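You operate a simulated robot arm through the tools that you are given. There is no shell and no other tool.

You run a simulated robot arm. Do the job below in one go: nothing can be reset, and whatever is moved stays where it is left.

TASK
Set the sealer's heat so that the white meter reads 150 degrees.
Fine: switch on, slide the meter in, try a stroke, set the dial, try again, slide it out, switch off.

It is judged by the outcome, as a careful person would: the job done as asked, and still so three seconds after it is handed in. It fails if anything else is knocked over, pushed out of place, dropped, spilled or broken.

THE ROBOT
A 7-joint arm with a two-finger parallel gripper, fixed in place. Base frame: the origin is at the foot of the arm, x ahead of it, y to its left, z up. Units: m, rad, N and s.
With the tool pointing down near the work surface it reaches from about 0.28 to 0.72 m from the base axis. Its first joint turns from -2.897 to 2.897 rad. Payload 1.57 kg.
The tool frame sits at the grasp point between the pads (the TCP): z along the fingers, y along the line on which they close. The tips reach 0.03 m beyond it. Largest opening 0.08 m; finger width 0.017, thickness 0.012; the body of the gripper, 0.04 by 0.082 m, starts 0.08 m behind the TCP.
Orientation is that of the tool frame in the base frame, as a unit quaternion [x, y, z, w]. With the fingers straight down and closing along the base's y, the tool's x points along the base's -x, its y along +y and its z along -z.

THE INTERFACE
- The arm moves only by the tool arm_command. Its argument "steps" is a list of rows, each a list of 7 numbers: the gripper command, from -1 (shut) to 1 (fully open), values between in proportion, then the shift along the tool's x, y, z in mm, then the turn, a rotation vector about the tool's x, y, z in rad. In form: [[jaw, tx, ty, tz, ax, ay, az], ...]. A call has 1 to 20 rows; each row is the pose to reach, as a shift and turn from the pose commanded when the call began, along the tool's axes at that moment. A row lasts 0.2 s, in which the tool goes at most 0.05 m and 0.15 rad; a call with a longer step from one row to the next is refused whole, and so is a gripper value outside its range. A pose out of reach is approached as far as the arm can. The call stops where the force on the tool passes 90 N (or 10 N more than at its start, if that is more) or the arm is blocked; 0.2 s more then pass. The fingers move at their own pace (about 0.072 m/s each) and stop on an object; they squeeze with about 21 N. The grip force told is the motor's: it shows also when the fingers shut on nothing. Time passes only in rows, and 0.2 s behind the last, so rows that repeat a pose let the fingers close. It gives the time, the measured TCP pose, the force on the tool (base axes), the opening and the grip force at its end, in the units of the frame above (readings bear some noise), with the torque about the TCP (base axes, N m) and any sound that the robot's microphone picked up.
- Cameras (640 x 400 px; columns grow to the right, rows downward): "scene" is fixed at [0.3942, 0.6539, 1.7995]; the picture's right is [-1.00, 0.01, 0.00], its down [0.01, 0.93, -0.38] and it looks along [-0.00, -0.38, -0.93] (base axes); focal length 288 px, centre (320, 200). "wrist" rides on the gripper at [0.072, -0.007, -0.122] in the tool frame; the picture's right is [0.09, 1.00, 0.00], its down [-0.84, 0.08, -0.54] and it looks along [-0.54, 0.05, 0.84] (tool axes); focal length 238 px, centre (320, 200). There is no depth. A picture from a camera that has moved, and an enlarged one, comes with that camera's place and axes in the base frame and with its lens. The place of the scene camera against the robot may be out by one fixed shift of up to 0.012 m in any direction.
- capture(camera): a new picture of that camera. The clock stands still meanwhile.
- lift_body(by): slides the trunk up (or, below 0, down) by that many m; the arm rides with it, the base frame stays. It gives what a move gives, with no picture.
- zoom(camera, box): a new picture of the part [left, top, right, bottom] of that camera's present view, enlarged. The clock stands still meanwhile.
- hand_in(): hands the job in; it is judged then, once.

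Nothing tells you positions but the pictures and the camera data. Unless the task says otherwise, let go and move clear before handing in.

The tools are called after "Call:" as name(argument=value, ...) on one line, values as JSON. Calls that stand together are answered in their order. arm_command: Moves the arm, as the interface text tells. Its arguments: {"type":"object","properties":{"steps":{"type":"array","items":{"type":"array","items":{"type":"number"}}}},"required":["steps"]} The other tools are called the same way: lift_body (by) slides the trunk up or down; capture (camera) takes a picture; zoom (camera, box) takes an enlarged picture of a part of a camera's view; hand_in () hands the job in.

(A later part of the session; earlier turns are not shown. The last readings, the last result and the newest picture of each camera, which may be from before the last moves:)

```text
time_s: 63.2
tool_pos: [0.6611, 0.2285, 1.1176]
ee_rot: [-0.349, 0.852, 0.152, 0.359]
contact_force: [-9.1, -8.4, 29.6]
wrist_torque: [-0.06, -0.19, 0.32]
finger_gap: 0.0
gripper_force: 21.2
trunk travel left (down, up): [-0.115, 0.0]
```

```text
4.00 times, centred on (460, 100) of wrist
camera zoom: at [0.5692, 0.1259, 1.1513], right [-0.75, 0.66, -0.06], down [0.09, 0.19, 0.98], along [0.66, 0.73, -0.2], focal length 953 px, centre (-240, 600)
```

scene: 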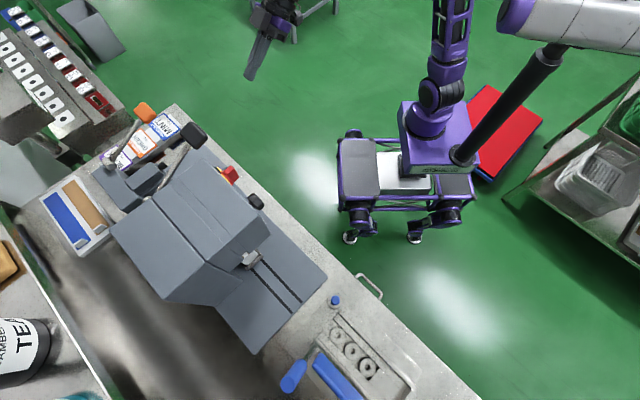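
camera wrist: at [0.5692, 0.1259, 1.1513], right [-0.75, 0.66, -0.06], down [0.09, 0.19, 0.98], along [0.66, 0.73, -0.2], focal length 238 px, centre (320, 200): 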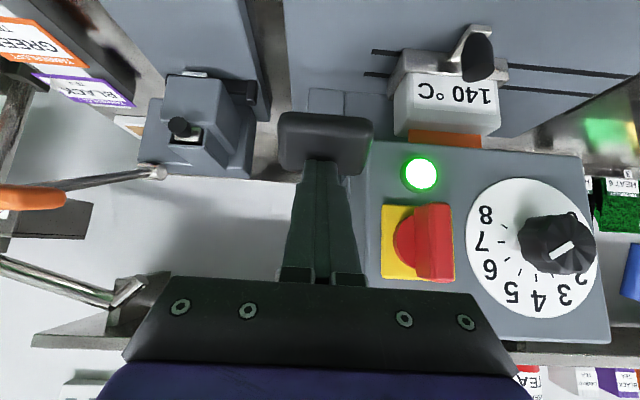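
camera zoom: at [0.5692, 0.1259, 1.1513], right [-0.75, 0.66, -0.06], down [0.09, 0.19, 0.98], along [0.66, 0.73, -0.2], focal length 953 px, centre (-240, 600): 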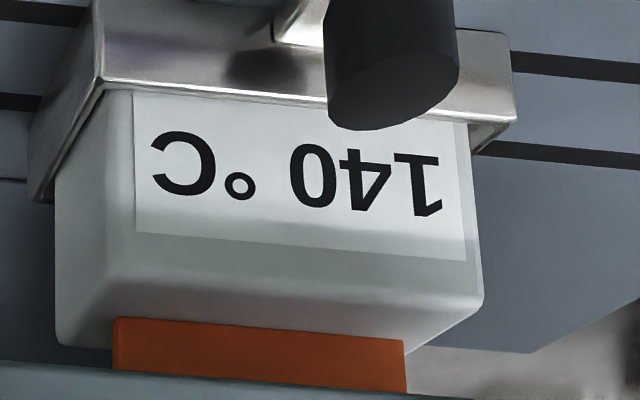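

The meter now reads 140 °C at dial 6. I'll hold briefly to see if it's still changing before going on.

Call:
arm_command(steps=[[-1, 0, 0, 0, 0, 0, 0], [-1, 0, 0, 0, 0, 0, 0], [-1, 0, 0, 0, 0, 0, 0], [-1, 0, 0, 0, 0, 0, 0], [-1, 0, 0, 0, 0, 0, 0], [-1, 0, 0, 0, 0, 0, 0], [-1, 0, 0, 0, 0, 0, 0], [-1, 0, 0, 0, 0, 0, 0], [-1, 0, 0, 0, 0, 0, 0], [-1, 0, 0, 0, 0, 0, 0]])

Call:
zoom(camera="wrist", box=[380, 50, 540, 150])

```text
time_s: 65.4
tool_pos: [0.6615, 0.2271, 1.1181]
ee_rot: [-0.351, 0.852, 0.153, 0.358]
contact_force: [-6.7, -6.9, 31.2]
wrist_torque: [0.23, -0.08, -0.21]
finger_gap: 0.0
gripper_force: 20.6
trunk travel left (down, up): [-0.115, 0.0]
```

```text
4.00 times, centred on (460, 100) of wrist
camera zoom: at [0.5692, 0.1258, 1.1513], right [-0.75, 0.66, -0.06], down [0.09, 0.19, 0.98], along [0.66, 0.73, -0.2], focal length 953 px, centre (-240, 600)
```

zoom: 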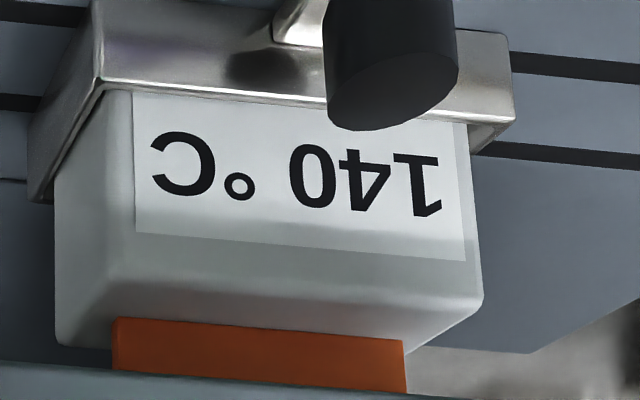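

The reading is stable: 130 at 5 and 140 at 6, so 10° per number, and 150 should be at 7. I'll raise the lever and pull back.

Call:
arm_command(steps=[[-1, -9.1, 0, -16.5, 0, 0, 0], [-1, -23.1, 0, -36, 0, 0, 0], [-1, -39.1, 0, -54, 0, 0, 0], [-1, -57.6, 0, -69.3, 0, 0, 0], [-1, -77.3, 0, -83.1, 0, 0, 0], [-1, -98.1, 0, -95.1, 0, 0, 0], [-1, -115, 0, -112, 0, 0, 0], [-1, -133, 0, -128, 0, 0, 0], [-1, -106.7, 0, -155.6, 0, 0, 0], [-1, -80.3, 0, -183, 0, 0, 0], [-1, -54, 0, -211, 0, 0, 0], [-1, -27.7, 0, -238.3, 0, 0, 0], [-1, -27.7, 0, -238.3, 0, 0, 0]])

Call:
capture(camera="wrist")

Call:
capture(camera="scene")

```text
time_s: 68.2
tool_pos: [0.5571, 0.1195, 1.2983]
ee_rot: [-0.35, 0.853, 0.154, 0.355]
contact_force: [0.2, -0.8, -1.1]
wrist_torque: [0.01, -0.01, 0.0]
finger_gap: 0.0
gripper_force: 20.9
trunk travel left (down, up): [-0.115, 0.0]
```

```text
taken
camera wrist: at [0.4649, 0.018, 1.3323], right [-0.75, 0.66, -0.05], down [0.1, 0.19, 0.98], along [0.65, 0.73, -0.2], focal length 238 px, centre (320, 200)
```

wrist: 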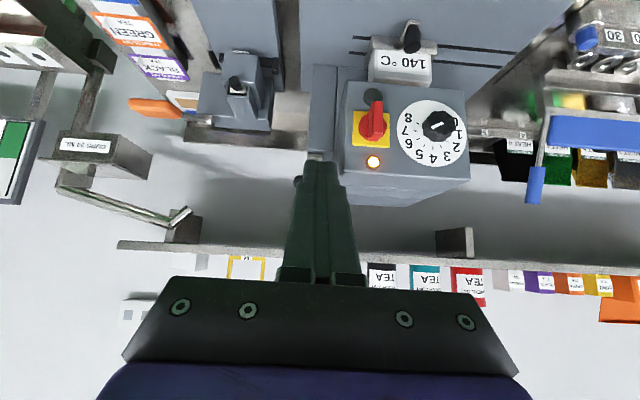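

```text
taken
```

scene: 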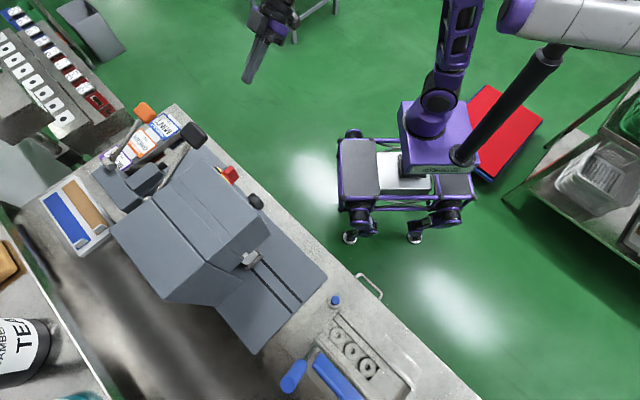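

Call:
arm_command(steps=[[1, 16, 31, 22, 0, -0.131, 0], [1, 32, 62, 44, 0, -0.262, 0], [1, 48, 92.5, 65.5, 0, -0.393, 0], [1, 64, 123, 87, 0, -0.524, 0], [1, 80, 154, 109, 0, -0.655, 0], [1, 96.2, 185, 130.9, 0, -0.785, 0], [1, 96.2, 185, 130.9, 0, -0.785, 0], [1, 96.2, 185, 130.9, 0, -0.785, 0]])

Call:
zoom(camera="wrist", box=[230, 30, 390, 150])

```text
time_s: 70.0
tool_pos: [0.4432, 0.2728, 1.1417]
ee_rot: [-0.265, 0.653, 0.276, 0.654]
contact_force: [1.2, 0.4, -0.4]
wrist_torque: [-0.03, 0.02, 0.0]
finger_gap: 0.08
gripper_force: 0.1
trunk travel left (down, up): [-0.115, 0.0]
```

```text
3.33 times, centred on (310, 90) of wrist
camera zoom: at [0.3612, 0.1842, 1.069], right [-0.7, 0.71, -0.08], down [-0.44, -0.34, 0.83], along [0.56, 0.62, 0.55], focal length 794 px, centre (353, 567)
```

zoom: 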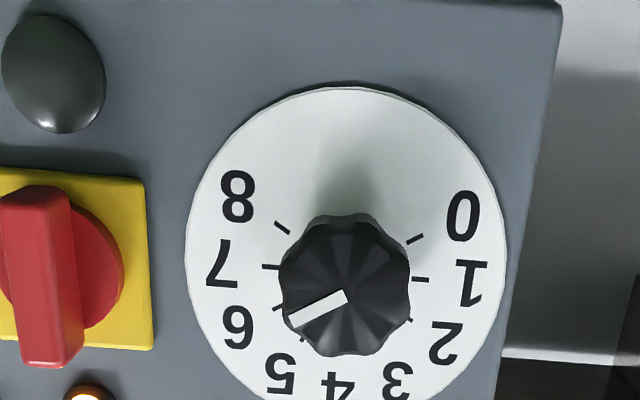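

Call:
arm_command(steps=[[1, 4.2, -3.5, 35, 0, 0, 0], [1, 4.2, -3.5, 70, 0, 0, 0], [1, 4.2, -3.5, 105, 0, 0, 0], [1, 4.2, -3.5, 130, 0, 0, 0], [1, 4.2, -3.5, 143.5, 0, 0, 0], [1, 4.2, -3.5, 143.5, 0, 0, 0]])

Call:
arm_command(steps=[[-1, 0, 0, 0, 0, 0, 0], [-1, 0, 0, 0, 0, 0, 0], [-1, 0, 0, 0, 0, 0, 0]])

Call:
zoom(camera="wrist", box=[210, 60, 420, 240])

```text
time_s: 71.4
tool_pos: [0.546, 0.3717, 1.14]
ee_rot: [-0.265, 0.653, 0.276, 0.654]
contact_force: [0.7, -0.2, -0.1]
wrist_torque: [0.0, -0.01, -0.02]
finger_gap: 0.0799
gripper_force: 0.0
trunk travel left (down, up): [-0.115, 0.0]
```

```text
time_s: 72.2
tool_pos: [0.545, 0.3715, 1.1389]
ee_rot: [-0.265, 0.652, 0.276, 0.654]
contact_force: [-0.4, 2.0, -0.4]
wrist_torque: [0.02, -0.03, -0.04]
finger_gap: 0.0438
gripper_force: 44.9
trunk travel left (down, up): [-0.115, 0.0]
```

```text
2.22 times, centred on (315, 150) of wrist
camera zoom: at [0.4639, 0.2821, 1.0667], right [-0.7, 0.7, -0.08], down [-0.43, -0.34, 0.83], along [0.56, 0.62, 0.55], focal length 530 px, centre (331, 311)
```

zoom: 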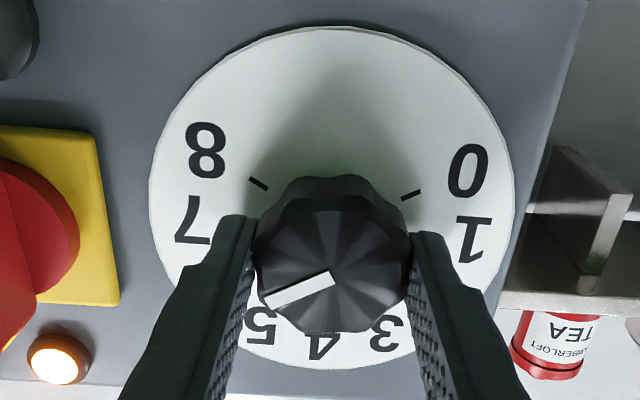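

The grip is well centred this time. I'll turn another 30° clockwise to 7.

Call:
arm_command(steps=[[-1, 0, 0, 0, 0, 0, 0.105], [-1, 0, 0, 0, 0, 0, 0.21], [-1, 0, 0, 0, 0, 0, 0.315], [-1, 0, 0, 0, 0, 0, 0.42], [-1, 0, 0, 0, 0, 0, 0.524], [-1, 0, 0, 0, 0, 0, 0.524], [-1, 0, 0, 0, 0, 0, 0.524]])

Call:
zoom(camera="wrist", box=[210, 60, 420, 240])

```text
time_s: 73.8
tool_pos: [0.5449, 0.3718, 1.1381]
ee_rot: [-0.087, 0.698, 0.437, 0.56]
contact_force: [-7.1, -6.5, 4.4]
wrist_torque: [0.03, 0.02, -0.38]
finger_gap: 0.0437
gripper_force: 45.1
trunk travel left (down, up): [-0.115, 0.0]
```

```text
2.22 times, centred on (315, 150) of wrist
camera zoom: at [0.4386, 0.3076, 1.073], right [-0.64, 0.64, 0.43], down [-0.13, -0.64, 0.75], along [0.76, 0.43, 0.5], focal length 530 px, centre (331, 311)
```

zoom: 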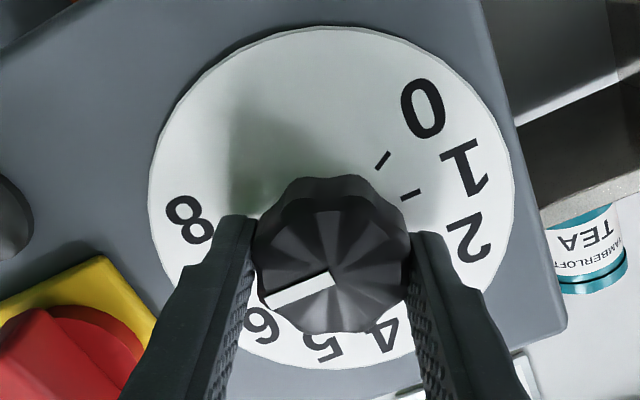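

Call:
arm_command(steps=[[1, 0, 0, 0, 0, 0, 0], [1, 0, 0, 0, 0, 0, 0], [1, 0, 0, -30, 0, 0, -0.1], [1, 0, 0, -65, 0, 0, -0.21], [1, 0, 0, -100, 0, 0, -0.32], [1, 0, 0, -140, 0, 0, -0.42], [1, 0, 0, -145, 0, 0, -0.524], [1, 0, 0, -145, 0, 0, -0.524], [1, 0, 0, -145, 0, 0, -0.524]])

Call:
zoom(camera="wrist", box=[230, 30, 390, 150])

```text
time_s: 75.8
tool_pos: [0.4437, 0.2697, 1.1387]
ee_rot: [-0.265, 0.653, 0.275, 0.654]
contact_force: [-0.5, 0.6, -0.8]
wrist_torque: [0.0, -0.01, -0.01]
finger_gap: 0.0799
gripper_force: 0.0
trunk travel left (down, up): [-0.115, 0.0]
```

```text
3.33 times, centred on (310, 90) of wrist
camera zoom: at [0.3615, 0.1804, 1.0659], right [-0.7, 0.71, -0.08], down [-0.44, -0.34, 0.83], along [0.56, 0.62, 0.55], focal length 794 px, centre (353, 567)
```

zoom: 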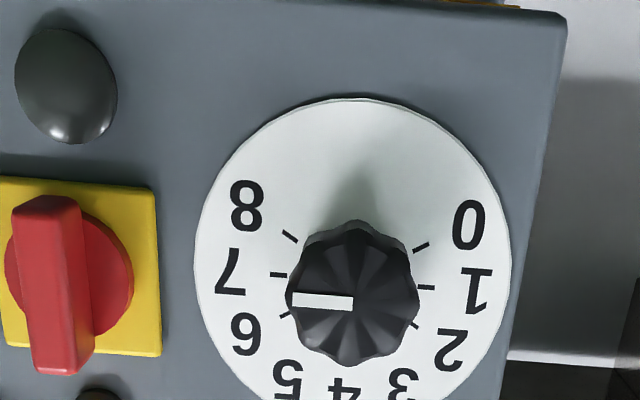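

The pointer is aligned with the 7 tick. I'll make the next test stroke.

Call:
arm_command(steps=[[-1, -27, -30.5, -4, 0, 0.131, 0], [-1, -54, -61, -8, 0, 0.262, 0], [-1, -80, -92, -12, 0, 0.393, 0], [-1, -107, -122, -16, 0, 0.524, 0], [-1, -134, -153, -20, 0, 0.655, 0], [-1, -160, -184, -24, 0, 0.785, 0], [-1, -160, -184, -24, 0, 0.785, 0], [-1, -160, -184, -24, 0, 0.785, 0]])

Call:
capture(camera="wrist")

```text
time_s: 77.6
tool_pos: [0.559, 0.1211, 1.2957]
ee_rot: [-0.35, 0.853, 0.154, 0.355]
contact_force: [0.0, 0.9, -1.0]
wrist_torque: [-0.01, -0.02, -0.03]
finger_gap: 0.0001
gripper_force: 20.7
trunk travel left (down, up): [-0.115, 0.0]
```

```text
taken
camera wrist: at [0.4667, 0.0186, 1.3304], right [-0.75, 0.66, -0.05], down [0.1, 0.19, 0.98], along [0.65, 0.73, -0.2], focal length 238 px, centre (320, 200)
```

wrist: 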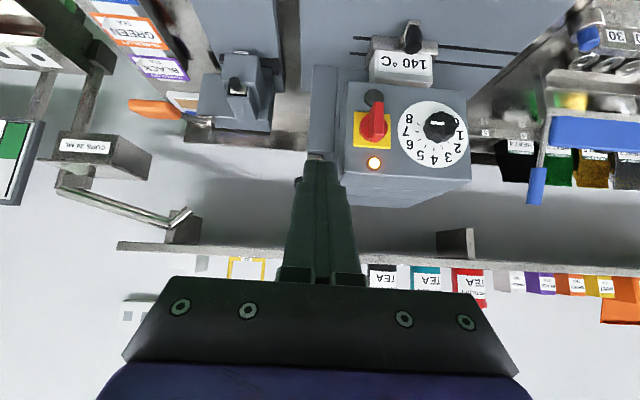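

Call:
arm_command(steps=[[-1, -26, 2, 27, 0, 0, 0], [-1, -52, 2, 54, 0, 0, 0], [-1, -79, 2, 81, 0, 0, 0], [-1, -105.6, 2, 107.7, 0, 0, 0], [-1, -105.6, 2, 107.7, 0, 0, 0]])

Call:
arm_command(steps=[[-1, -1.3, 0, 15.6, 0, 0, 0], [-1, 3.7, 0, 21.9, 0, 0, 0], [-1, 14, 0, 25.5, 0, 0, 0], [-1, 24.5, 0, 29.2, 0, 0, 0], [-1, 34.9, 0, 32.9, 0, 0, 0], [-1, 45.3, 0, 38.9, 0, 0, 0], [-1, 55.7, 0, 44.9, 0, 0, 0], [-1, 66.2, 0, 51, 0, 0, 0], [-1, 75.4, 0, 58.7, 0, 0, 0], [-1, 84.7, 0, 66.3, 0, 0, 0], [-1, 93.9, 0, 74, 0, 0, 0], [-1, 101.9, 0, 83, 0, 0, 0], [-1, 109.9, 0, 92, 0, 0, 0], [-1, 117.5, 0, 101.3, 0, 0, 0], [-1, 123.9, 0, 111.5, 0, 0, 0], [-1, 129.9, 0, 122, 0, 0, 0], [-1, 133, 0, 128, 0, 0, 0], [-1, 133, 0, 128, 0, 0, 0], [-1, 133, 0, 128, 0, 0, 0], [-1, 133, 0, 128, 0, 0, 0]])

Call:
capture(camera="wrist")

Call:
zoom(camera="wrist", box=[380, 50, 540, 150])

```text
time_s: 78.8
tool_pos: [0.6659, 0.2282, 1.2973]
ee_rot: [-0.351, 0.853, 0.153, 0.354]
contact_force: [0.5, -0.9, -0.4]
wrist_torque: [0.01, 0.01, 0.01]
finger_gap: 0.0002
gripper_force: 20.8
trunk travel left (down, up): [-0.115, 0.0]
```

```text
time_s: 83.0
tool_pos: [0.6592, 0.226, 1.1167]
ee_rot: [-0.35, 0.852, 0.152, 0.36]
contact_force: [-8.1, -7.1, 34.1]
wrist_torque: [0.32, -0.09, -0.25]
finger_gap: 0.0001
gripper_force: 20.7
trunk travel left (down, up): [-0.115, 0.0]
```

```text
taken
camera wrist: at [0.566, 0.1248, 1.1492], right [-0.75, 0.66, -0.06], down [0.09, 0.18, 0.98], along [0.66, 0.73, -0.2], focal length 238 px, centre (320, 200)
```

wrist: 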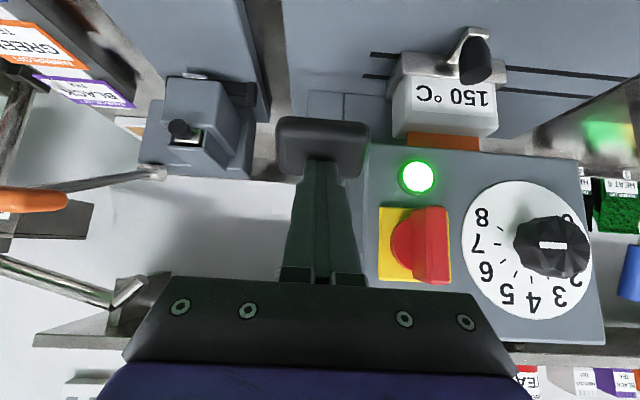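

```text
4.00 times, centred on (460, 100) of wrist
camera zoom: at [0.566, 0.1248, 1.1492], right [-0.75, 0.66, -0.06], down [0.09, 0.18, 0.98], along [0.66, 0.73, -0.2], focal length 953 px, centre (-240, 600)
```

zoom: 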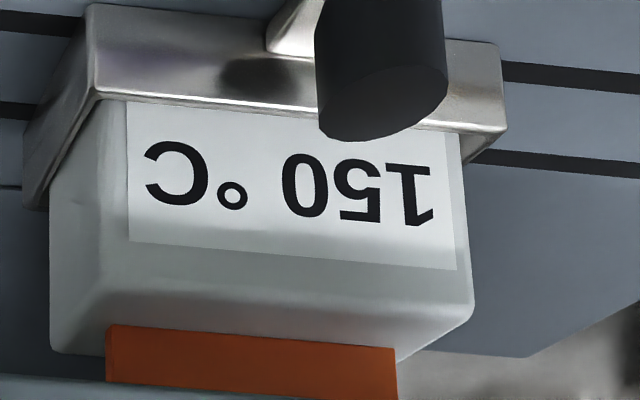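

The meter reads exactly 150 °C with the dial at 7. I'll raise the lever and back away.

Call:
arm_command(steps=[[-1, -9.1, 0, -16.5, 0, 0, 0], [-1, -23.1, 0, -36, 0, 0, 0], [-1, -39.1, 0, -54, 0, 0, 0], [-1, -57.6, 0, -69.3, 0, 0, 0], [-1, -77.3, 0, -83.1, 0, 0, 0], [-1, -98.1, 0, -95.1, 0, 0, 0], [-1, -115, 0, -112, 0, 0, 0], [-1, -133, 0, -128, 0, 0, 0], [-1, -106.7, 0, -155.6, 0, 0, 0], [-1, -80.3, 0, -183, 0, 0, 0], [-1, -54, 0, -211, 0, 0, 0], [-1, -27.7, 0, -238.3, 0, 0, 0], [-1, -27.7, 0, -238.3, 0, 0, 0]])

Call:
capture(camera="wrist")

Call:
zoom(camera="scene", box=[100, 90, 340, 320])

```text
time_s: 85.8
tool_pos: [0.5531, 0.1194, 1.2982]
ee_rot: [-0.351, 0.853, 0.154, 0.354]
contact_force: [0.0, -1.0, -0.2]
wrist_torque: [-0.02, -0.01, 0.0]
finger_gap: 0.0
gripper_force: 20.9
trunk travel left (down, up): [-0.115, 0.0]
```

```text
taken
camera wrist: at [0.4618, 0.0181, 1.3316], right [-0.75, 0.66, -0.05], down [0.1, 0.19, 0.98], along [0.65, 0.73, -0.2], focal length 238 px, centre (320, 200)
```

wrist: 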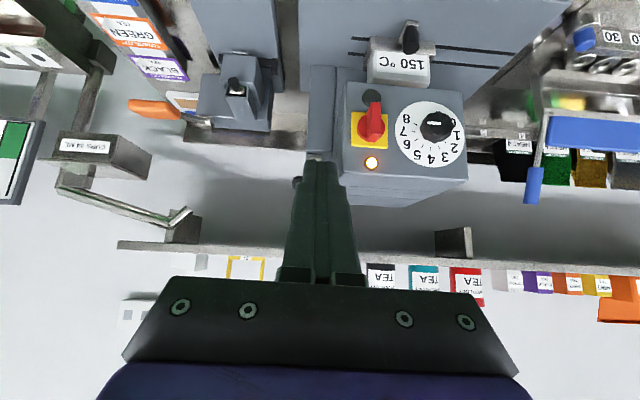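

```text
1.74 times, centred on (220, 205) of scene
camera zoom: at [0.3942, 0.6539, 1.7995], right [-1.0, 0.01, 0.0], down [0.01, 0.93, -0.38], along [0.0, -0.38, -0.93], focal length 501 px, centre (494, 191)
```

zoom: 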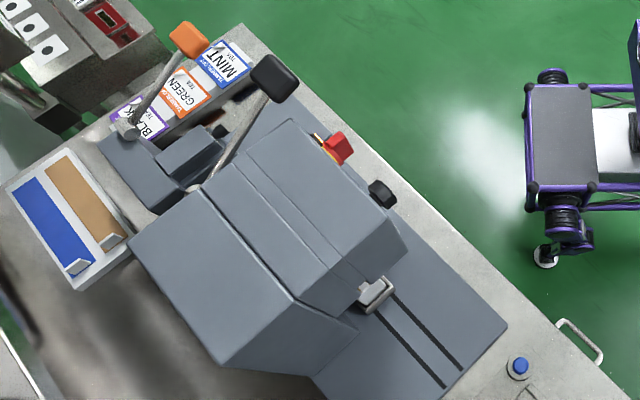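

The lever is back up and the meter holds 150 °C. Next I'll return to the carriage knob, now at about u≈0.139, to slide the meter out.

Call:
arm_command(steps=[[0.5, 11.2, 21, 33.4, 0, 0, 0], [0.5, 22.3, 42, 66.9, 0, 0, 0], [0.5, 33.5, 63, 100.3, 0, 0, 0], [0.5, 44.7, 84, 133.7, 0, 0, 0], [0.5, 55.8, 105, 167.1, 0, 0, 0], [0.5, 67, 126, 200.6, 0, 0, 0], [0.5, 78.1, 147, 234, 0, 0, 0], [0.5, 89.3, 167.7, 267.4, 0, 0, 0], [0.5, 89.3, 167.7, 267.4, 0, 0, 0], [0.5, 89.3, 167.7, 267.4, 0, 0, 0]])

Call:
capture(camera="wrist")

Call:
zoom(camera="wrist", box=[240, 60, 420, 180])

```text
time_s: 88.0
tool_pos: [0.527, 0.3292, 1.0503]
ee_rot: [-0.351, 0.853, 0.154, 0.355]
contact_force: [-0.2, 0.3, 0.8]
wrist_torque: [0.0, 0.02, -0.02]
finger_gap: 0.06
gripper_force: 0.1
trunk travel left (down, up): [-0.115, 0.0]
```

```text
taken
camera wrist: at [0.4344, 0.227, 1.0838], right [-0.75, 0.66, -0.05], down [0.1, 0.19, 0.98], along [0.65, 0.73, -0.2], focal length 238 px, centre (320, 200)
```

wrist: 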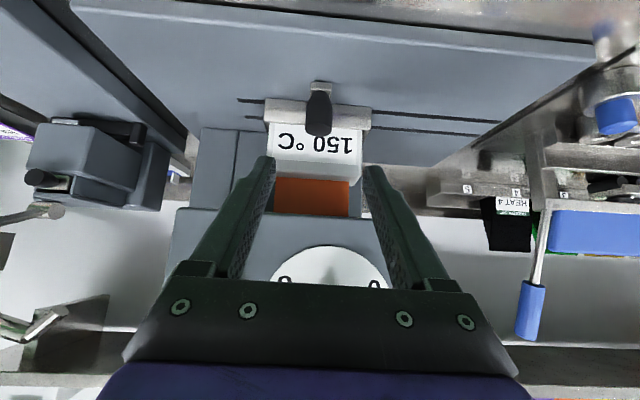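

```text
3.33 times, centred on (330, 120) of wrist
camera zoom: at [0.4344, 0.227, 1.0838], right [-0.75, 0.66, -0.05], down [0.1, 0.19, 0.98], along [0.65, 0.73, -0.2], focal length 794 px, centre (287, 467)
```

zoom: 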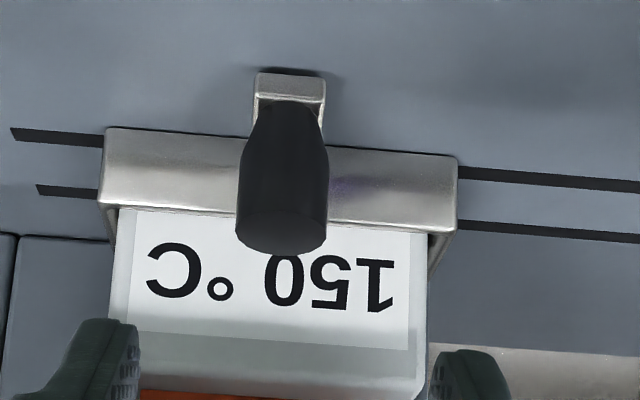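

The carriage knob lines up between the open fingers. I'll advance to straddle it, narrow the gap, and pull the carriage out to the left.

Call:
arm_command(steps=[[0.5, 0, 0, 40, 0, 0, 0], [0.5, 0, 0, 80, 0, 0, 0], [0.5, 0, 0, 120, 0, 0, 0], [0.5, 0, 0, 140, 0, 0, 0], [0.5, 0, 0, 152, 0, 0, 0], [0.5, 0, 0, 152, 0, 0, 0], [-0.1, 0, 0, 152, 0, 0, 0], [-0.1, 0, 0, 152, 0, 0, 0]])

Call:
capture(camera="wrist")

```text
time_s: 89.8
tool_pos: [0.6001, 0.4036, 0.9375]
ee_rot: [-0.351, 0.854, 0.153, 0.353]
contact_force: [-25.1, -28.0, 2.6]
wrist_torque: [-0.52, 0.25, -0.09]
finger_gap: 0.0446
gripper_force: 4.9
trunk travel left (down, up): [-0.115, 0.0]
```

```text
taken
camera wrist: at [0.5085, 0.3031, 0.9728], right [-0.75, 0.66, -0.05], down [0.1, 0.19, 0.98], along [0.65, 0.73, -0.21], focal length 238 px, centre (320, 200)
```

wrist: 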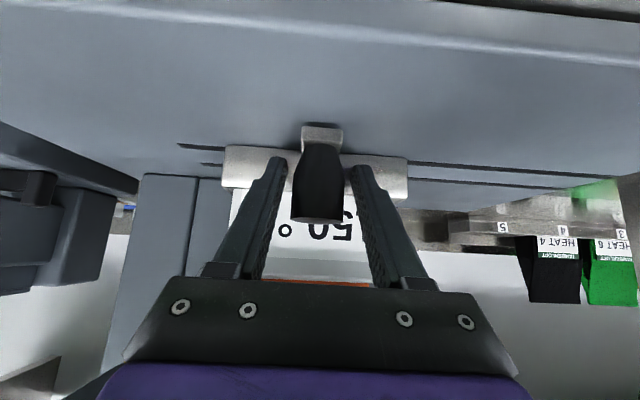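

There's about 37 N pushing the hand back along the approach, so something on the hand is touching the machine. I'll back off a few millimetres immediately and look.

Call:
arm_command(steps=[[0.2, 4, 0, -4, 0, 0, 0], [0.2, 6, 0, -6, 0, 0, 0]])

Call:
zoom(camera="scene", box=[200, 150, 340, 260])

Call:
capture(camera="wrist")

```text
time_s: 90.4
tool_pos: [0.596, 0.4029, 0.9412]
ee_rot: [-0.351, 0.852, 0.154, 0.357]
contact_force: [0.6, 0.8, -0.6]
wrist_torque: [0.02, 0.0, 0.0]
finger_gap: 0.048
gripper_force: 0.1
trunk travel left (down, up): [-0.115, 0.0]
```

```text
3.64 times, centred on (270, 205) of scene
camera zoom: at [0.3942, 0.6539, 1.7995], right [-1.0, 0.01, 0.0], down [0.01, 0.93, -0.38], along [0.0, -0.38, -0.93], focal length 1048 px, centre (502, 182)
```

zoom: 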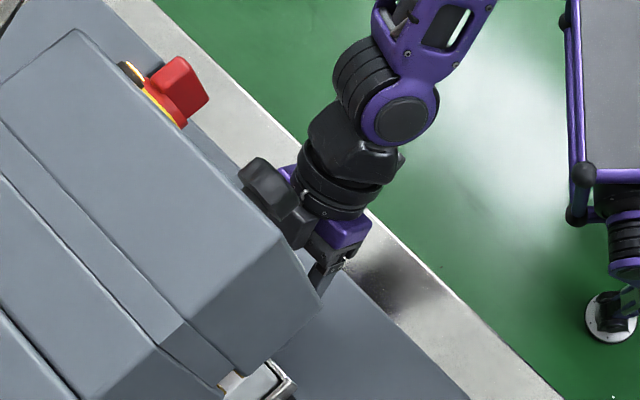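

```text
taken
camera wrist: at [0.5046, 0.3014, 0.9748], right [-0.75, 0.66, -0.05], down [0.09, 0.18, 0.98], along [0.65, 0.73, -0.2], focal length 238 px, centre (320, 200)
```

wrist: 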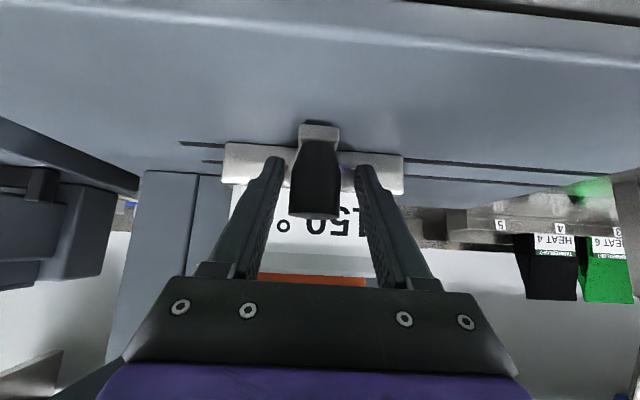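

The contact is gone after backing off a few millimetres. I'll keep a little further from the panel, then pull the carriage left in increments.

Call:
arm_command(steps=[[0.2, 2.8, 0, -2.9, 0, 0, 0], [-0.1, 2.8, 0, -2.9, 0, 0, 0], [-0.1, 2.8, 8, -2.9, 0, 0, 0], [-0.1, 2.8, 18, -2.9, 0, 0, 0], [-0.1, 2.8, 28, -2.9, 0, 0, 0], [-0.1, 2.8, 40, -2.9, 0, 0, 0], [-0.1, 2.8, 50, -2.9, 0, 0, 0]])

Call:
capture(camera="wrist")

Call:
zoom(camera="scene", box=[200, 150, 340, 260])

```text
time_s: 92.0
tool_pos: [0.557, 0.4332, 0.9419]
ee_rot: [-0.351, 0.853, 0.154, 0.355]
contact_force: [0.0, 0.1, 0.1]
wrist_torque: [0.0, -0.01, -0.03]
finger_gap: 0.0361
gripper_force: 0.1
trunk travel left (down, up): [-0.115, 0.0]
```

```text
taken
camera wrist: at [0.4651, 0.3328, 0.9761], right [-0.75, 0.66, -0.05], down [0.1, 0.19, 0.98], along [0.65, 0.73, -0.2], focal length 238 px, centre (320, 200)
```

wrist: 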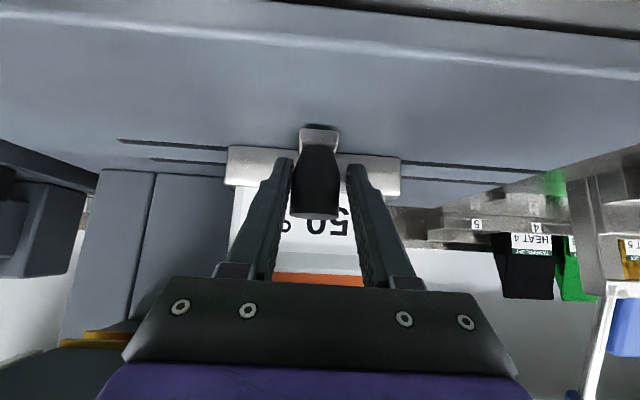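

```text
3.64 times, centred on (270, 205) of scene
camera zoom: at [0.3942, 0.6539, 1.7995], right [-1.0, 0.01, 0.0], down [0.01, 0.93, -0.38], along [0.0, -0.38, -0.93], focal length 1048 px, centre (502, 182)
```

zoom: 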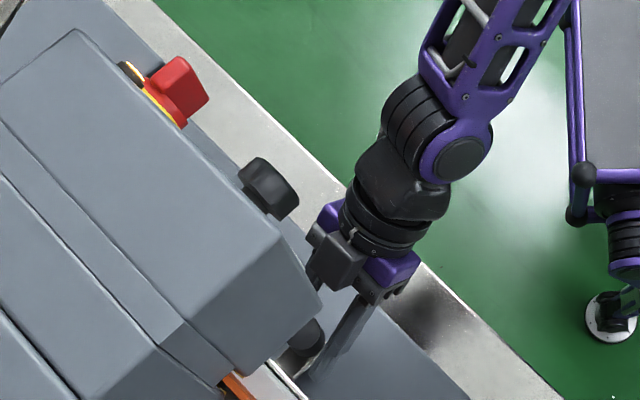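

Call:
arm_command(steps=[[-0.1, 0, 15, 0, 0, 0, 0], [-0.1, 0, 30, 0, 0, 0, 0], [-0.1, 0, 45, 0, 0, 0, 0], [-0.1, 0, 60, 0, 0, 0, 0], [-0.1, 0, 75, 0, 0, 0, 0], [-0.1, 0, 90, 0, 0, 0, 0], [-0.1, 0, 100, 0, 0, 0, 0], [-0.1, 0, 110, 0, 0, 0, 0]])

Call:
capture(camera="wrist")

Call:
zoom(camera="scene", box=[200, 200, 360, 320])

```text
time_s: 93.8
tool_pos: [0.4807, 0.5129, 0.9437]
ee_rot: [-0.35, 0.853, 0.153, 0.355]
contact_force: [-0.3, -0.4, 0.1]
wrist_torque: [0.02, 0.0, 0.01]
finger_gap: 0.0359
gripper_force: 0.0
trunk travel left (down, up): [-0.115, 0.0]
```

```text
taken
camera wrist: at [0.3875, 0.4115, 0.9776], right [-0.75, 0.66, -0.05], down [0.1, 0.19, 0.98], along [0.65, 0.73, -0.2], focal length 238 px, centre (320, 200)
```

wrist: 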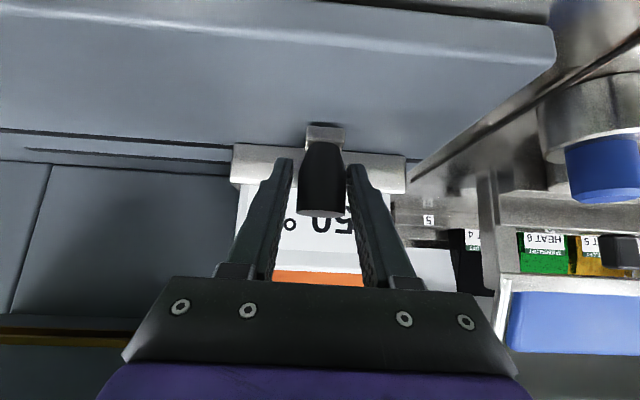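

```text
3.33 times, centred on (280, 260) of scene
camera zoom: at [0.3942, 0.6539, 1.7995], right [-1.0, 0.01, 0.0], down [0.01, 0.93, -0.38], along [0.0, -0.38, -0.93], focal length 960 px, centre (453, 0)
```

zoom: 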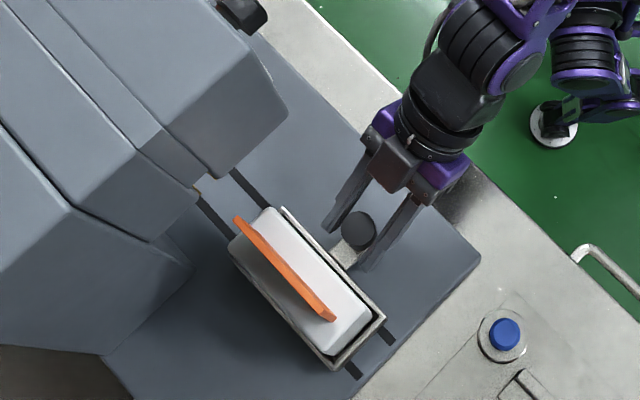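

Almost fully out. I'll push the last centimetre gently until it reaches its original stop.

Call:
arm_command(steps=[[-0.1, 0, 3, 0, 0, 0, 0], [-0.1, 0, 6, 0, 0, 0, 0], [-0.1, 0, 9, 0, 0, 0, 0], [-0.1, 0, 12, 0, 0, 0, 0], [-0.1, 0, 12, 0, 0, 0, 0]])

Call:
zoom(camera="scene", box=[200, 200, 360, 320])

```text
time_s: 95.0
tool_pos: [0.4729, 0.5209, 0.9439]
ee_rot: [-0.351, 0.853, 0.154, 0.354]
contact_force: [4.0, -2.5, -1.2]
wrist_torque: [-0.01, -0.03, 0.05]
finger_gap: 0.04
gripper_force: 2.4
trunk travel left (down, up): [-0.115, 0.0]
```

```text
3.33 times, centred on (280, 260) of scene
camera zoom: at [0.3942, 0.6539, 1.7995], right [-1.0, 0.01, 0.0], down [0.01, 0.93, -0.38], along [0.0, -0.38, -0.93], focal length 960 px, centre (453, 0)
```

zoom: 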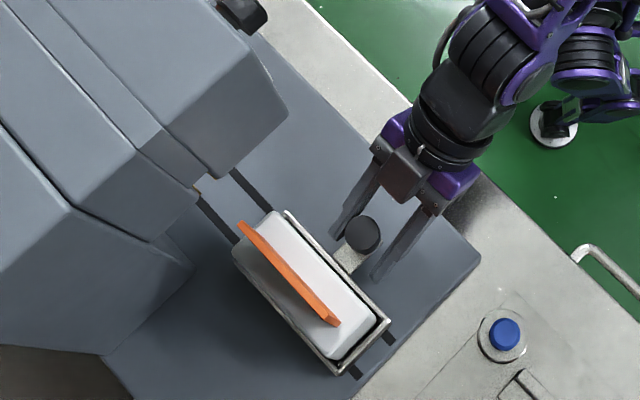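

The carriage is back at its original outer stop. I'll ease off, open and retreat.

Call:
arm_command(steps=[[0.2, 0, -4, 0, 0, 0, 0], [0.5, 0, -4, 0, 0, 0, 0], [0.5, 0, -4, -35, 0, 0, 0], [0.5, 0, -4, -75, 0, 0, 0], [0.5, 0, -4, -120, 0, 0, 0], [0.5, 0, -4, -165, 0, 0, 0], [0.5, 0, -4, -200, 0, 0, 0], [0.5, 0, -4, -200, 0, 0, 0]])

Call:
capture(camera="wrist")

Call:
zoom(camera="wrist", box=[40, 60, 400, 300])

```text
time_s: 96.5
tool_pos: [0.3939, 0.396, 0.9283]
ee_rot: [-0.361, 0.889, 0.071, 0.273]
contact_force: [0.2, -0.6, 0.4]
wrist_torque: [0.0, 0.0, 0.0]
finger_gap: 0.06
gripper_force: 0.1
trunk travel left (down, up): [-0.115, 0.0]
stopped in row 7: the arm was blocked; the commanded pose is now the measured one
```

```text
taken
camera wrist: at [0.3032, 0.3076, 0.993], right [-0.73, 0.67, -0.12], down [0.21, 0.38, 0.9], along [0.65, 0.63, -0.42], focal length 238 px, centre (320, 200)
```

wrist: 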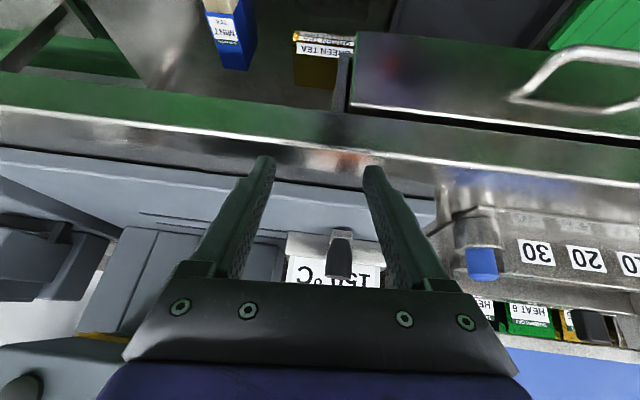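

```text
1.67 times, centred on (220, 180) of wrist
camera zoom: at [0.3032, 0.3076, 0.993], right [-0.73, 0.67, -0.12], down [0.21, 0.38, 0.9], along [0.65, 0.63, -0.42], focal length 397 px, centre (487, 233)
```

zoom: 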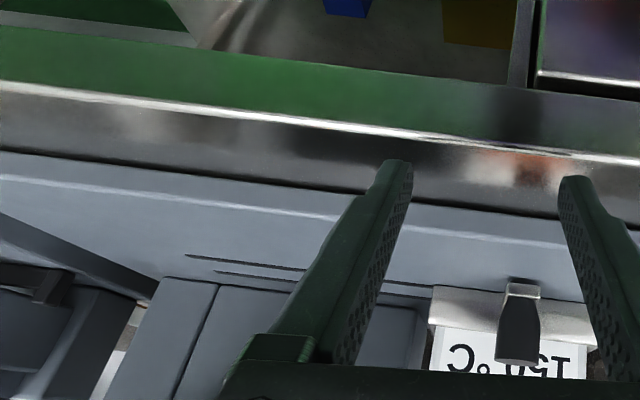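

The retreat was blocked partway and the hand ended lower than planned, in front of the bench edge. I'll look at the scene before doing anything else.

Call:
capture(camera="scene")

Call:
zoom(camera="scene", box=[200, 170, 400, 320])

Call:
zoom(camera="scene", box=[320, 0, 560, 200])

```text
taken
```

scene: 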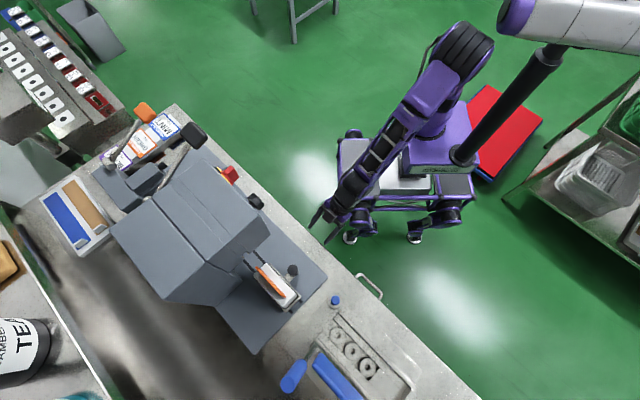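

```text
2.67 times, centred on (300, 245) of scene
camera zoom: at [0.3942, 0.6539, 1.7995], right [-1.0, 0.01, 0.0], down [0.01, 0.93, -0.38], along [0.0, -0.38, -0.93], focal length 768 px, centre (373, 80)
```

zoom: 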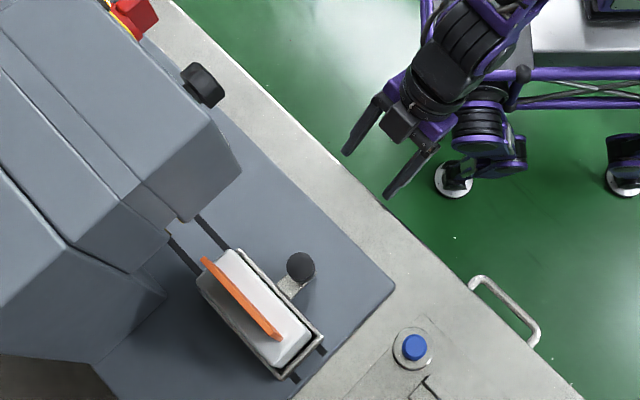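

```text
2.00 times, centred on (440, 100) of scene
camera zoom: at [0.3942, 0.6539, 1.7995], right [-1.0, 0.01, 0.0], down [0.01, 0.93, -0.38], along [0.0, -0.38, -0.93], focal length 576 px, centre (80, 400)
```

zoom: 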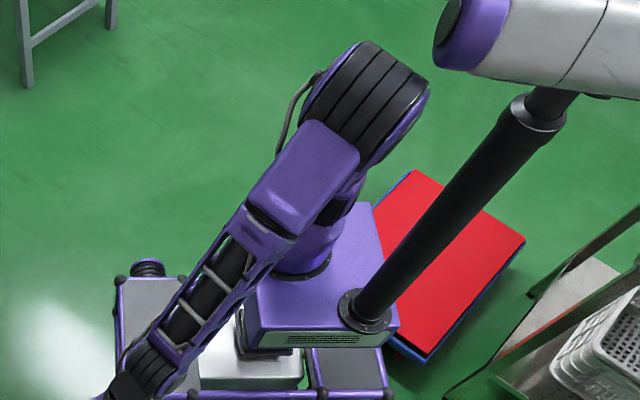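

Nothing on the bench was disturbed; the arm just folded awkwardly near its own base. I'll raise the hand straight up in a small step to get clear of the bench edge.

Call:
arm_command(steps=[[0.5, -11, -1.4, -17, 0, 0, 0], [0.5, -22, -2.8, -34, 0, 0, 0], [0.5, -32, -4.2, -50, 0, 0, 0], [0.5, -43, -5.6, -67, 0, 0, 0]])

Call:
capture(camera="scene")

```text
time_s: 97.7
tool_pos: [0.3937, 0.3707, 0.9391]
ee_rot: [-0.366, 0.903, 0.019, 0.225]
contact_force: [0.3, -0.1, 0.7]
wrist_torque: [0.01, 0.03, -0.01]
finger_gap: 0.0599
gripper_force: 0.1
trunk travel left (down, up): [-0.115, 0.0]
stopped in row 4: the arm was blocked; the commanded pose is now the measured one
```

```text
taken
```

scene: 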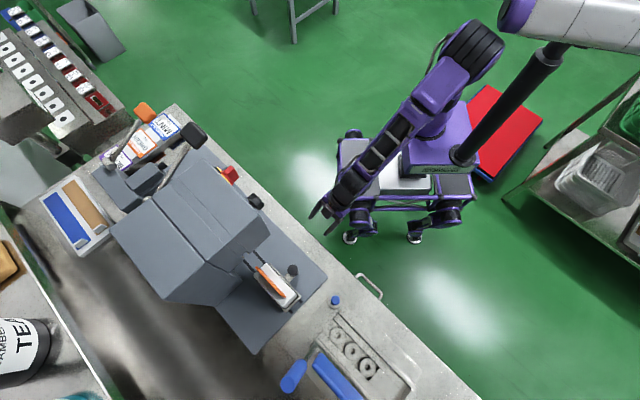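

The arm is at a joint limit here, still touching nothing. I'll move forward and up, back toward the pose it came from, to unfold it.

Call:
arm_command(steps=[[0.5, -19, -1, -5, 0, 0, 0], [0.5, -38, -2, -10, 0, 0, 0], [0.5, -57, -3, -15, 0, 0, 0], [0.5, -75, -4, -20, 0, 0, 0]])

Call:
capture(camera="scene")

Call:
capture(camera="wrist")

```text
time_s: 98.7
tool_pos: [0.4363, 0.4141, 0.9917]
ee_rot: [-0.366, 0.903, 0.021, 0.227]
contact_force: [-0.2, -0.4, -0.5]
wrist_torque: [0.01, 0.03, 0.0]
finger_gap: 0.0601
gripper_force: 0.0
trunk travel left (down, up): [-0.115, 0.0]
```

```text
taken
```

scene: 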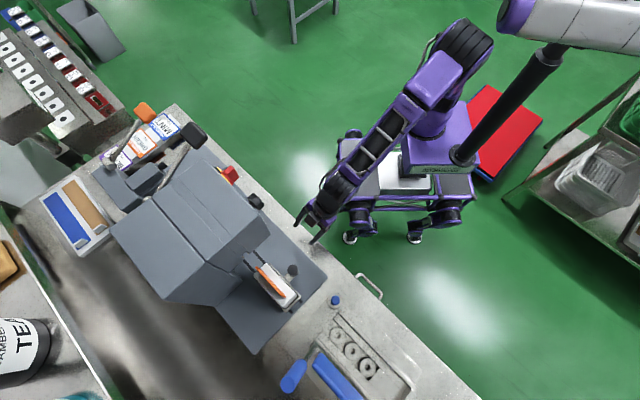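

```text
taken
camera wrist: at [0.348, 0.3372, 1.072], right [-0.73, 0.67, -0.17], down [0.26, 0.49, 0.83], along [0.64, 0.56, -0.53], focal length 238 px, centre (320, 200)
```

wrist: 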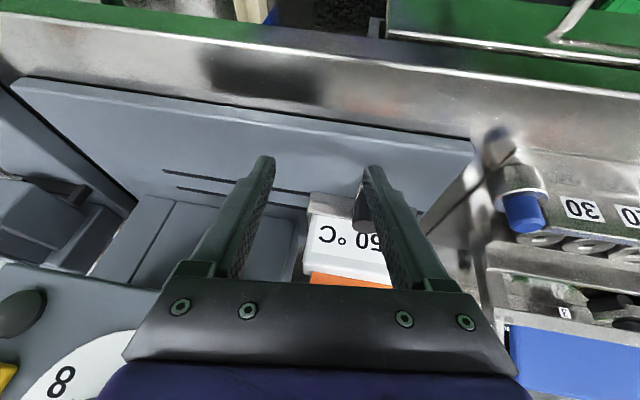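

Call:
arm_command(steps=[[0.5, -13, -4, -27, 0, 0, 0], [0.5, -26, -8, -54, 0, 0, 0], [0.5, -38, -12, -81, 0, 0, 0], [0.5, -51, -15.4, -108, 0, 0, 0], [0.5, -51, -15.4, -108, 0, 0, 0]])

Call:
capture(camera="scene")

```text
time_s: 100.0
tool_pos: [0.4405, 0.4093, 1.0537]
ee_rot: [-0.369, 0.911, -0.008, 0.185]
contact_force: [0.3, 0.1, -1.0]
wrist_torque: [0.01, 0.0, 0.01]
finger_gap: 0.0599
gripper_force: 0.1
trunk travel left (down, up): [-0.115, 0.0]
stopped in row 5: the arm was blocked; the commanded pose is now the measured one
```

```text
taken
```

scene: 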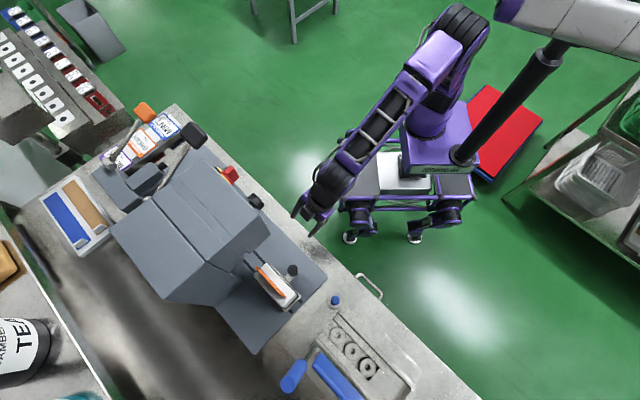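

The hand is clear of the bench now. I'll keep rising while letting the tool point straight down, as in the earlier clean posture.

Call:
arm_command(steps=[[0.5, -7, -3, -19, -0.03, 0.06, 0], [0.5, -13, -6, -37, -0.06, 0.12, 0], [0.5, -20, -9, -56, -0.09, 0.18, 0], [0.5, -26, -12, -74, -0.12, 0.24, 0], [0.5, -33, -15, -93, -0.16, 0.3, 0]])

Call:
capture(camera="scene")

```text
time_s: 101.2
tool_pos: [0.4399, 0.4076, 1.1596]
ee_rot: [-0.377, 0.926, 0.013, 0.018]
contact_force: [0.1, -0.2, 0.6]
wrist_torque: [0.03, 0.03, 0.02]
finger_gap: 0.0598
gripper_force: 0.1
trunk travel left (down, up): [-0.115, 0.0]
```

```text
taken
```

scene: 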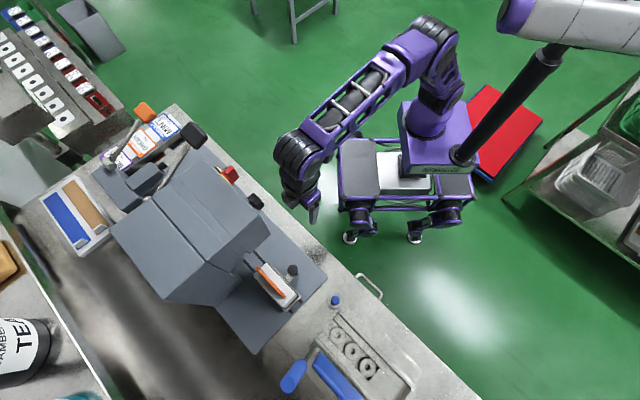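

The tool now points down in a good posture, clear of everything. I'll swing up and right to the earlier staging pose for the switch.

Call:
arm_command(steps=[[1, 21.5, -18.8, -26.2, 0, 0, 0], [1, 43.1, -37.6, -52.4, 0, 0, 0], [1, 64.6, -56.4, -78.6, 0, 0, 0], [1, 86.2, -75.2, -104.8, 0, 0, 0], [1, 107.7, -94, -131, 0, 0, 0], [1, 129.2, -112.7, -157.2, 0, 0, 0], [1, 150.8, -131.5, -183.4, 0, 0, 0], [1, 172.3, -150.3, -209.6, 0, 0, 0], [1, 193.9, -169.1, -235.8, 0, 0, 0], [1, 215.4, -187.9, -262, 0, 0, 0], [1, 215.4, -187.9, -262, 0, 0, 0]])

Call:
capture(camera="wrist")

Call:
capture(camera="scene")

```text
time_s: 103.7
tool_pos: [0.4137, 0.1099, 1.4085]
ee_rot: [-0.377, 0.926, 0.012, 0.019]
contact_force: [-0.4, -0.3, 0.2]
wrist_torque: [-0.02, -0.02, 0.0]
finger_gap: 0.08
gripper_force: 0.1
trunk travel left (down, up): [-0.115, 0.0]
```

```text
taken
camera wrist: at [0.3633, 0.0507, 1.527], right [-0.76, 0.65, 0.0], down [0.53, 0.62, 0.58], along [0.37, 0.44, -0.81], focal length 238 px, centre (320, 200)
```

wrist: 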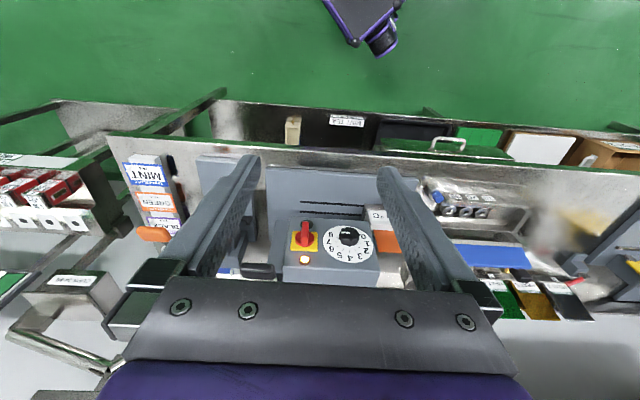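

```text
taken
```

scene: 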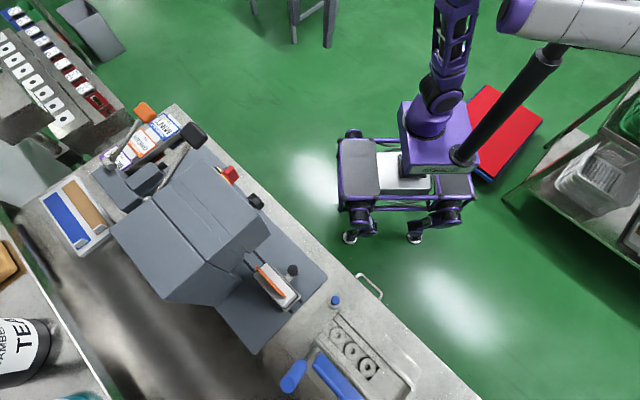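

Call:
zoom(camera="wrist", box=[270, 190, 410, 290])

```text
4.00 times, centred on (340, 240) of wrist
camera zoom: at [0.3633, 0.0507, 1.527], right [-0.76, 0.65, 0.0], down [0.53, 0.62, 0.58], along [0.37, 0.44, -0.81], focal length 953 px, centre (240, 40)
```

zoom: 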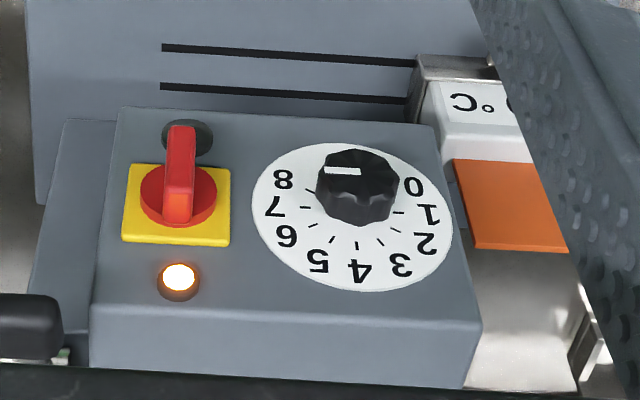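

The dial still appears to be at 7. I'll level the tool in front of the switch.

Call:
arm_command(steps=[[1, -6.2, -1, 24.5, 0, -0.139, 0], [1, -12.5, -1.9, 49, 0, -0.278, 0], [1, -18.7, -2.9, 73.6, 0, -0.416, 0], [1, -24.9, -3.8, 98.1, 0, -0.555, 0], [1, -31.2, -4.8, 122.6, 0, -0.694, 0], [1, -37.4, -5.7, 147.1, 0, -0.833, 0], [1, -43.7, -6.7, 171.6, 0, -0.972, 0], [1, -49.9, -7.6, 196.1, 0, -1.111, 0], [1, -56.1, -8.6, 220.7, 0, -1.249, 0], [1, -62.4, -9.5, 245.2, 0, -1.388, 0], [1, -68.6, -10.5, 269.7, 0, -1.527, 0], [1, -68.6, -10.5, 269.7, 0, -1.527, 0]])

Call:
capture(camera="wrist")

Call:
zoom(camera="wrist", box=[290, 40, 450, 160])

Call:
capture(camera="scene")

```text
time_s: 106.2
tool_pos: [0.4781, 0.1613, 1.1413]
ee_rot: [-0.264, 0.655, 0.27, 0.655]
contact_force: [0.7, -0.1, -0.5]
wrist_torque: [0.0, -0.02, -0.03]
finger_gap: 0.0799
gripper_force: 0.0
trunk travel left (down, up): [-0.115, 0.0]
```

```text
taken
camera wrist: at [0.3942, 0.0724, 1.0707], right [-0.7, 0.71, -0.08], down [-0.44, -0.33, 0.84], along [0.57, 0.62, 0.54], focal length 238 px, centre (320, 200)
```

wrist: 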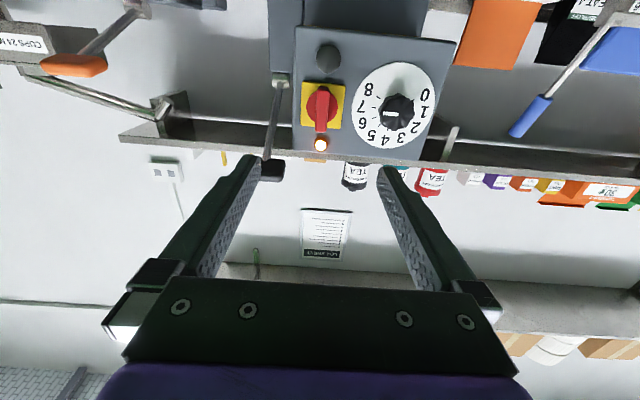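

```text
3.33 times, centred on (370, 100) of wrist
camera zoom: at [0.3942, 0.0724, 1.0707], right [-0.7, 0.71, -0.08], down [-0.44, -0.33, 0.84], along [0.57, 0.62, 0.54], focal length 794 px, centre (153, 533)
```

zoom: 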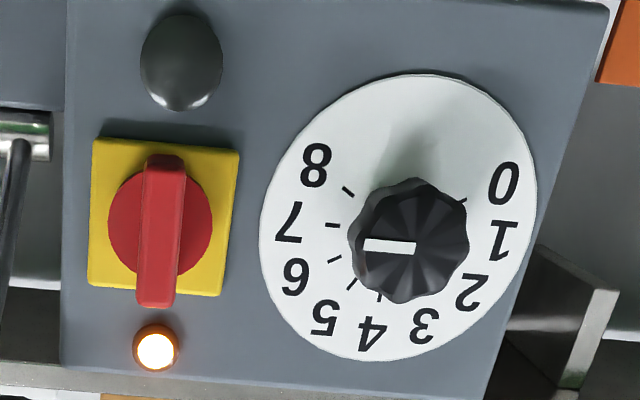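

```text
taken
```

scene: 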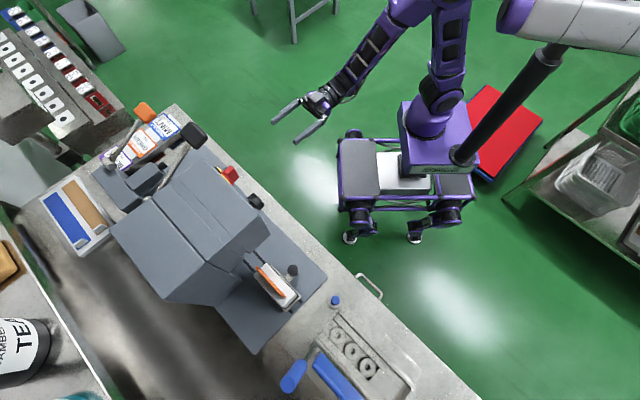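

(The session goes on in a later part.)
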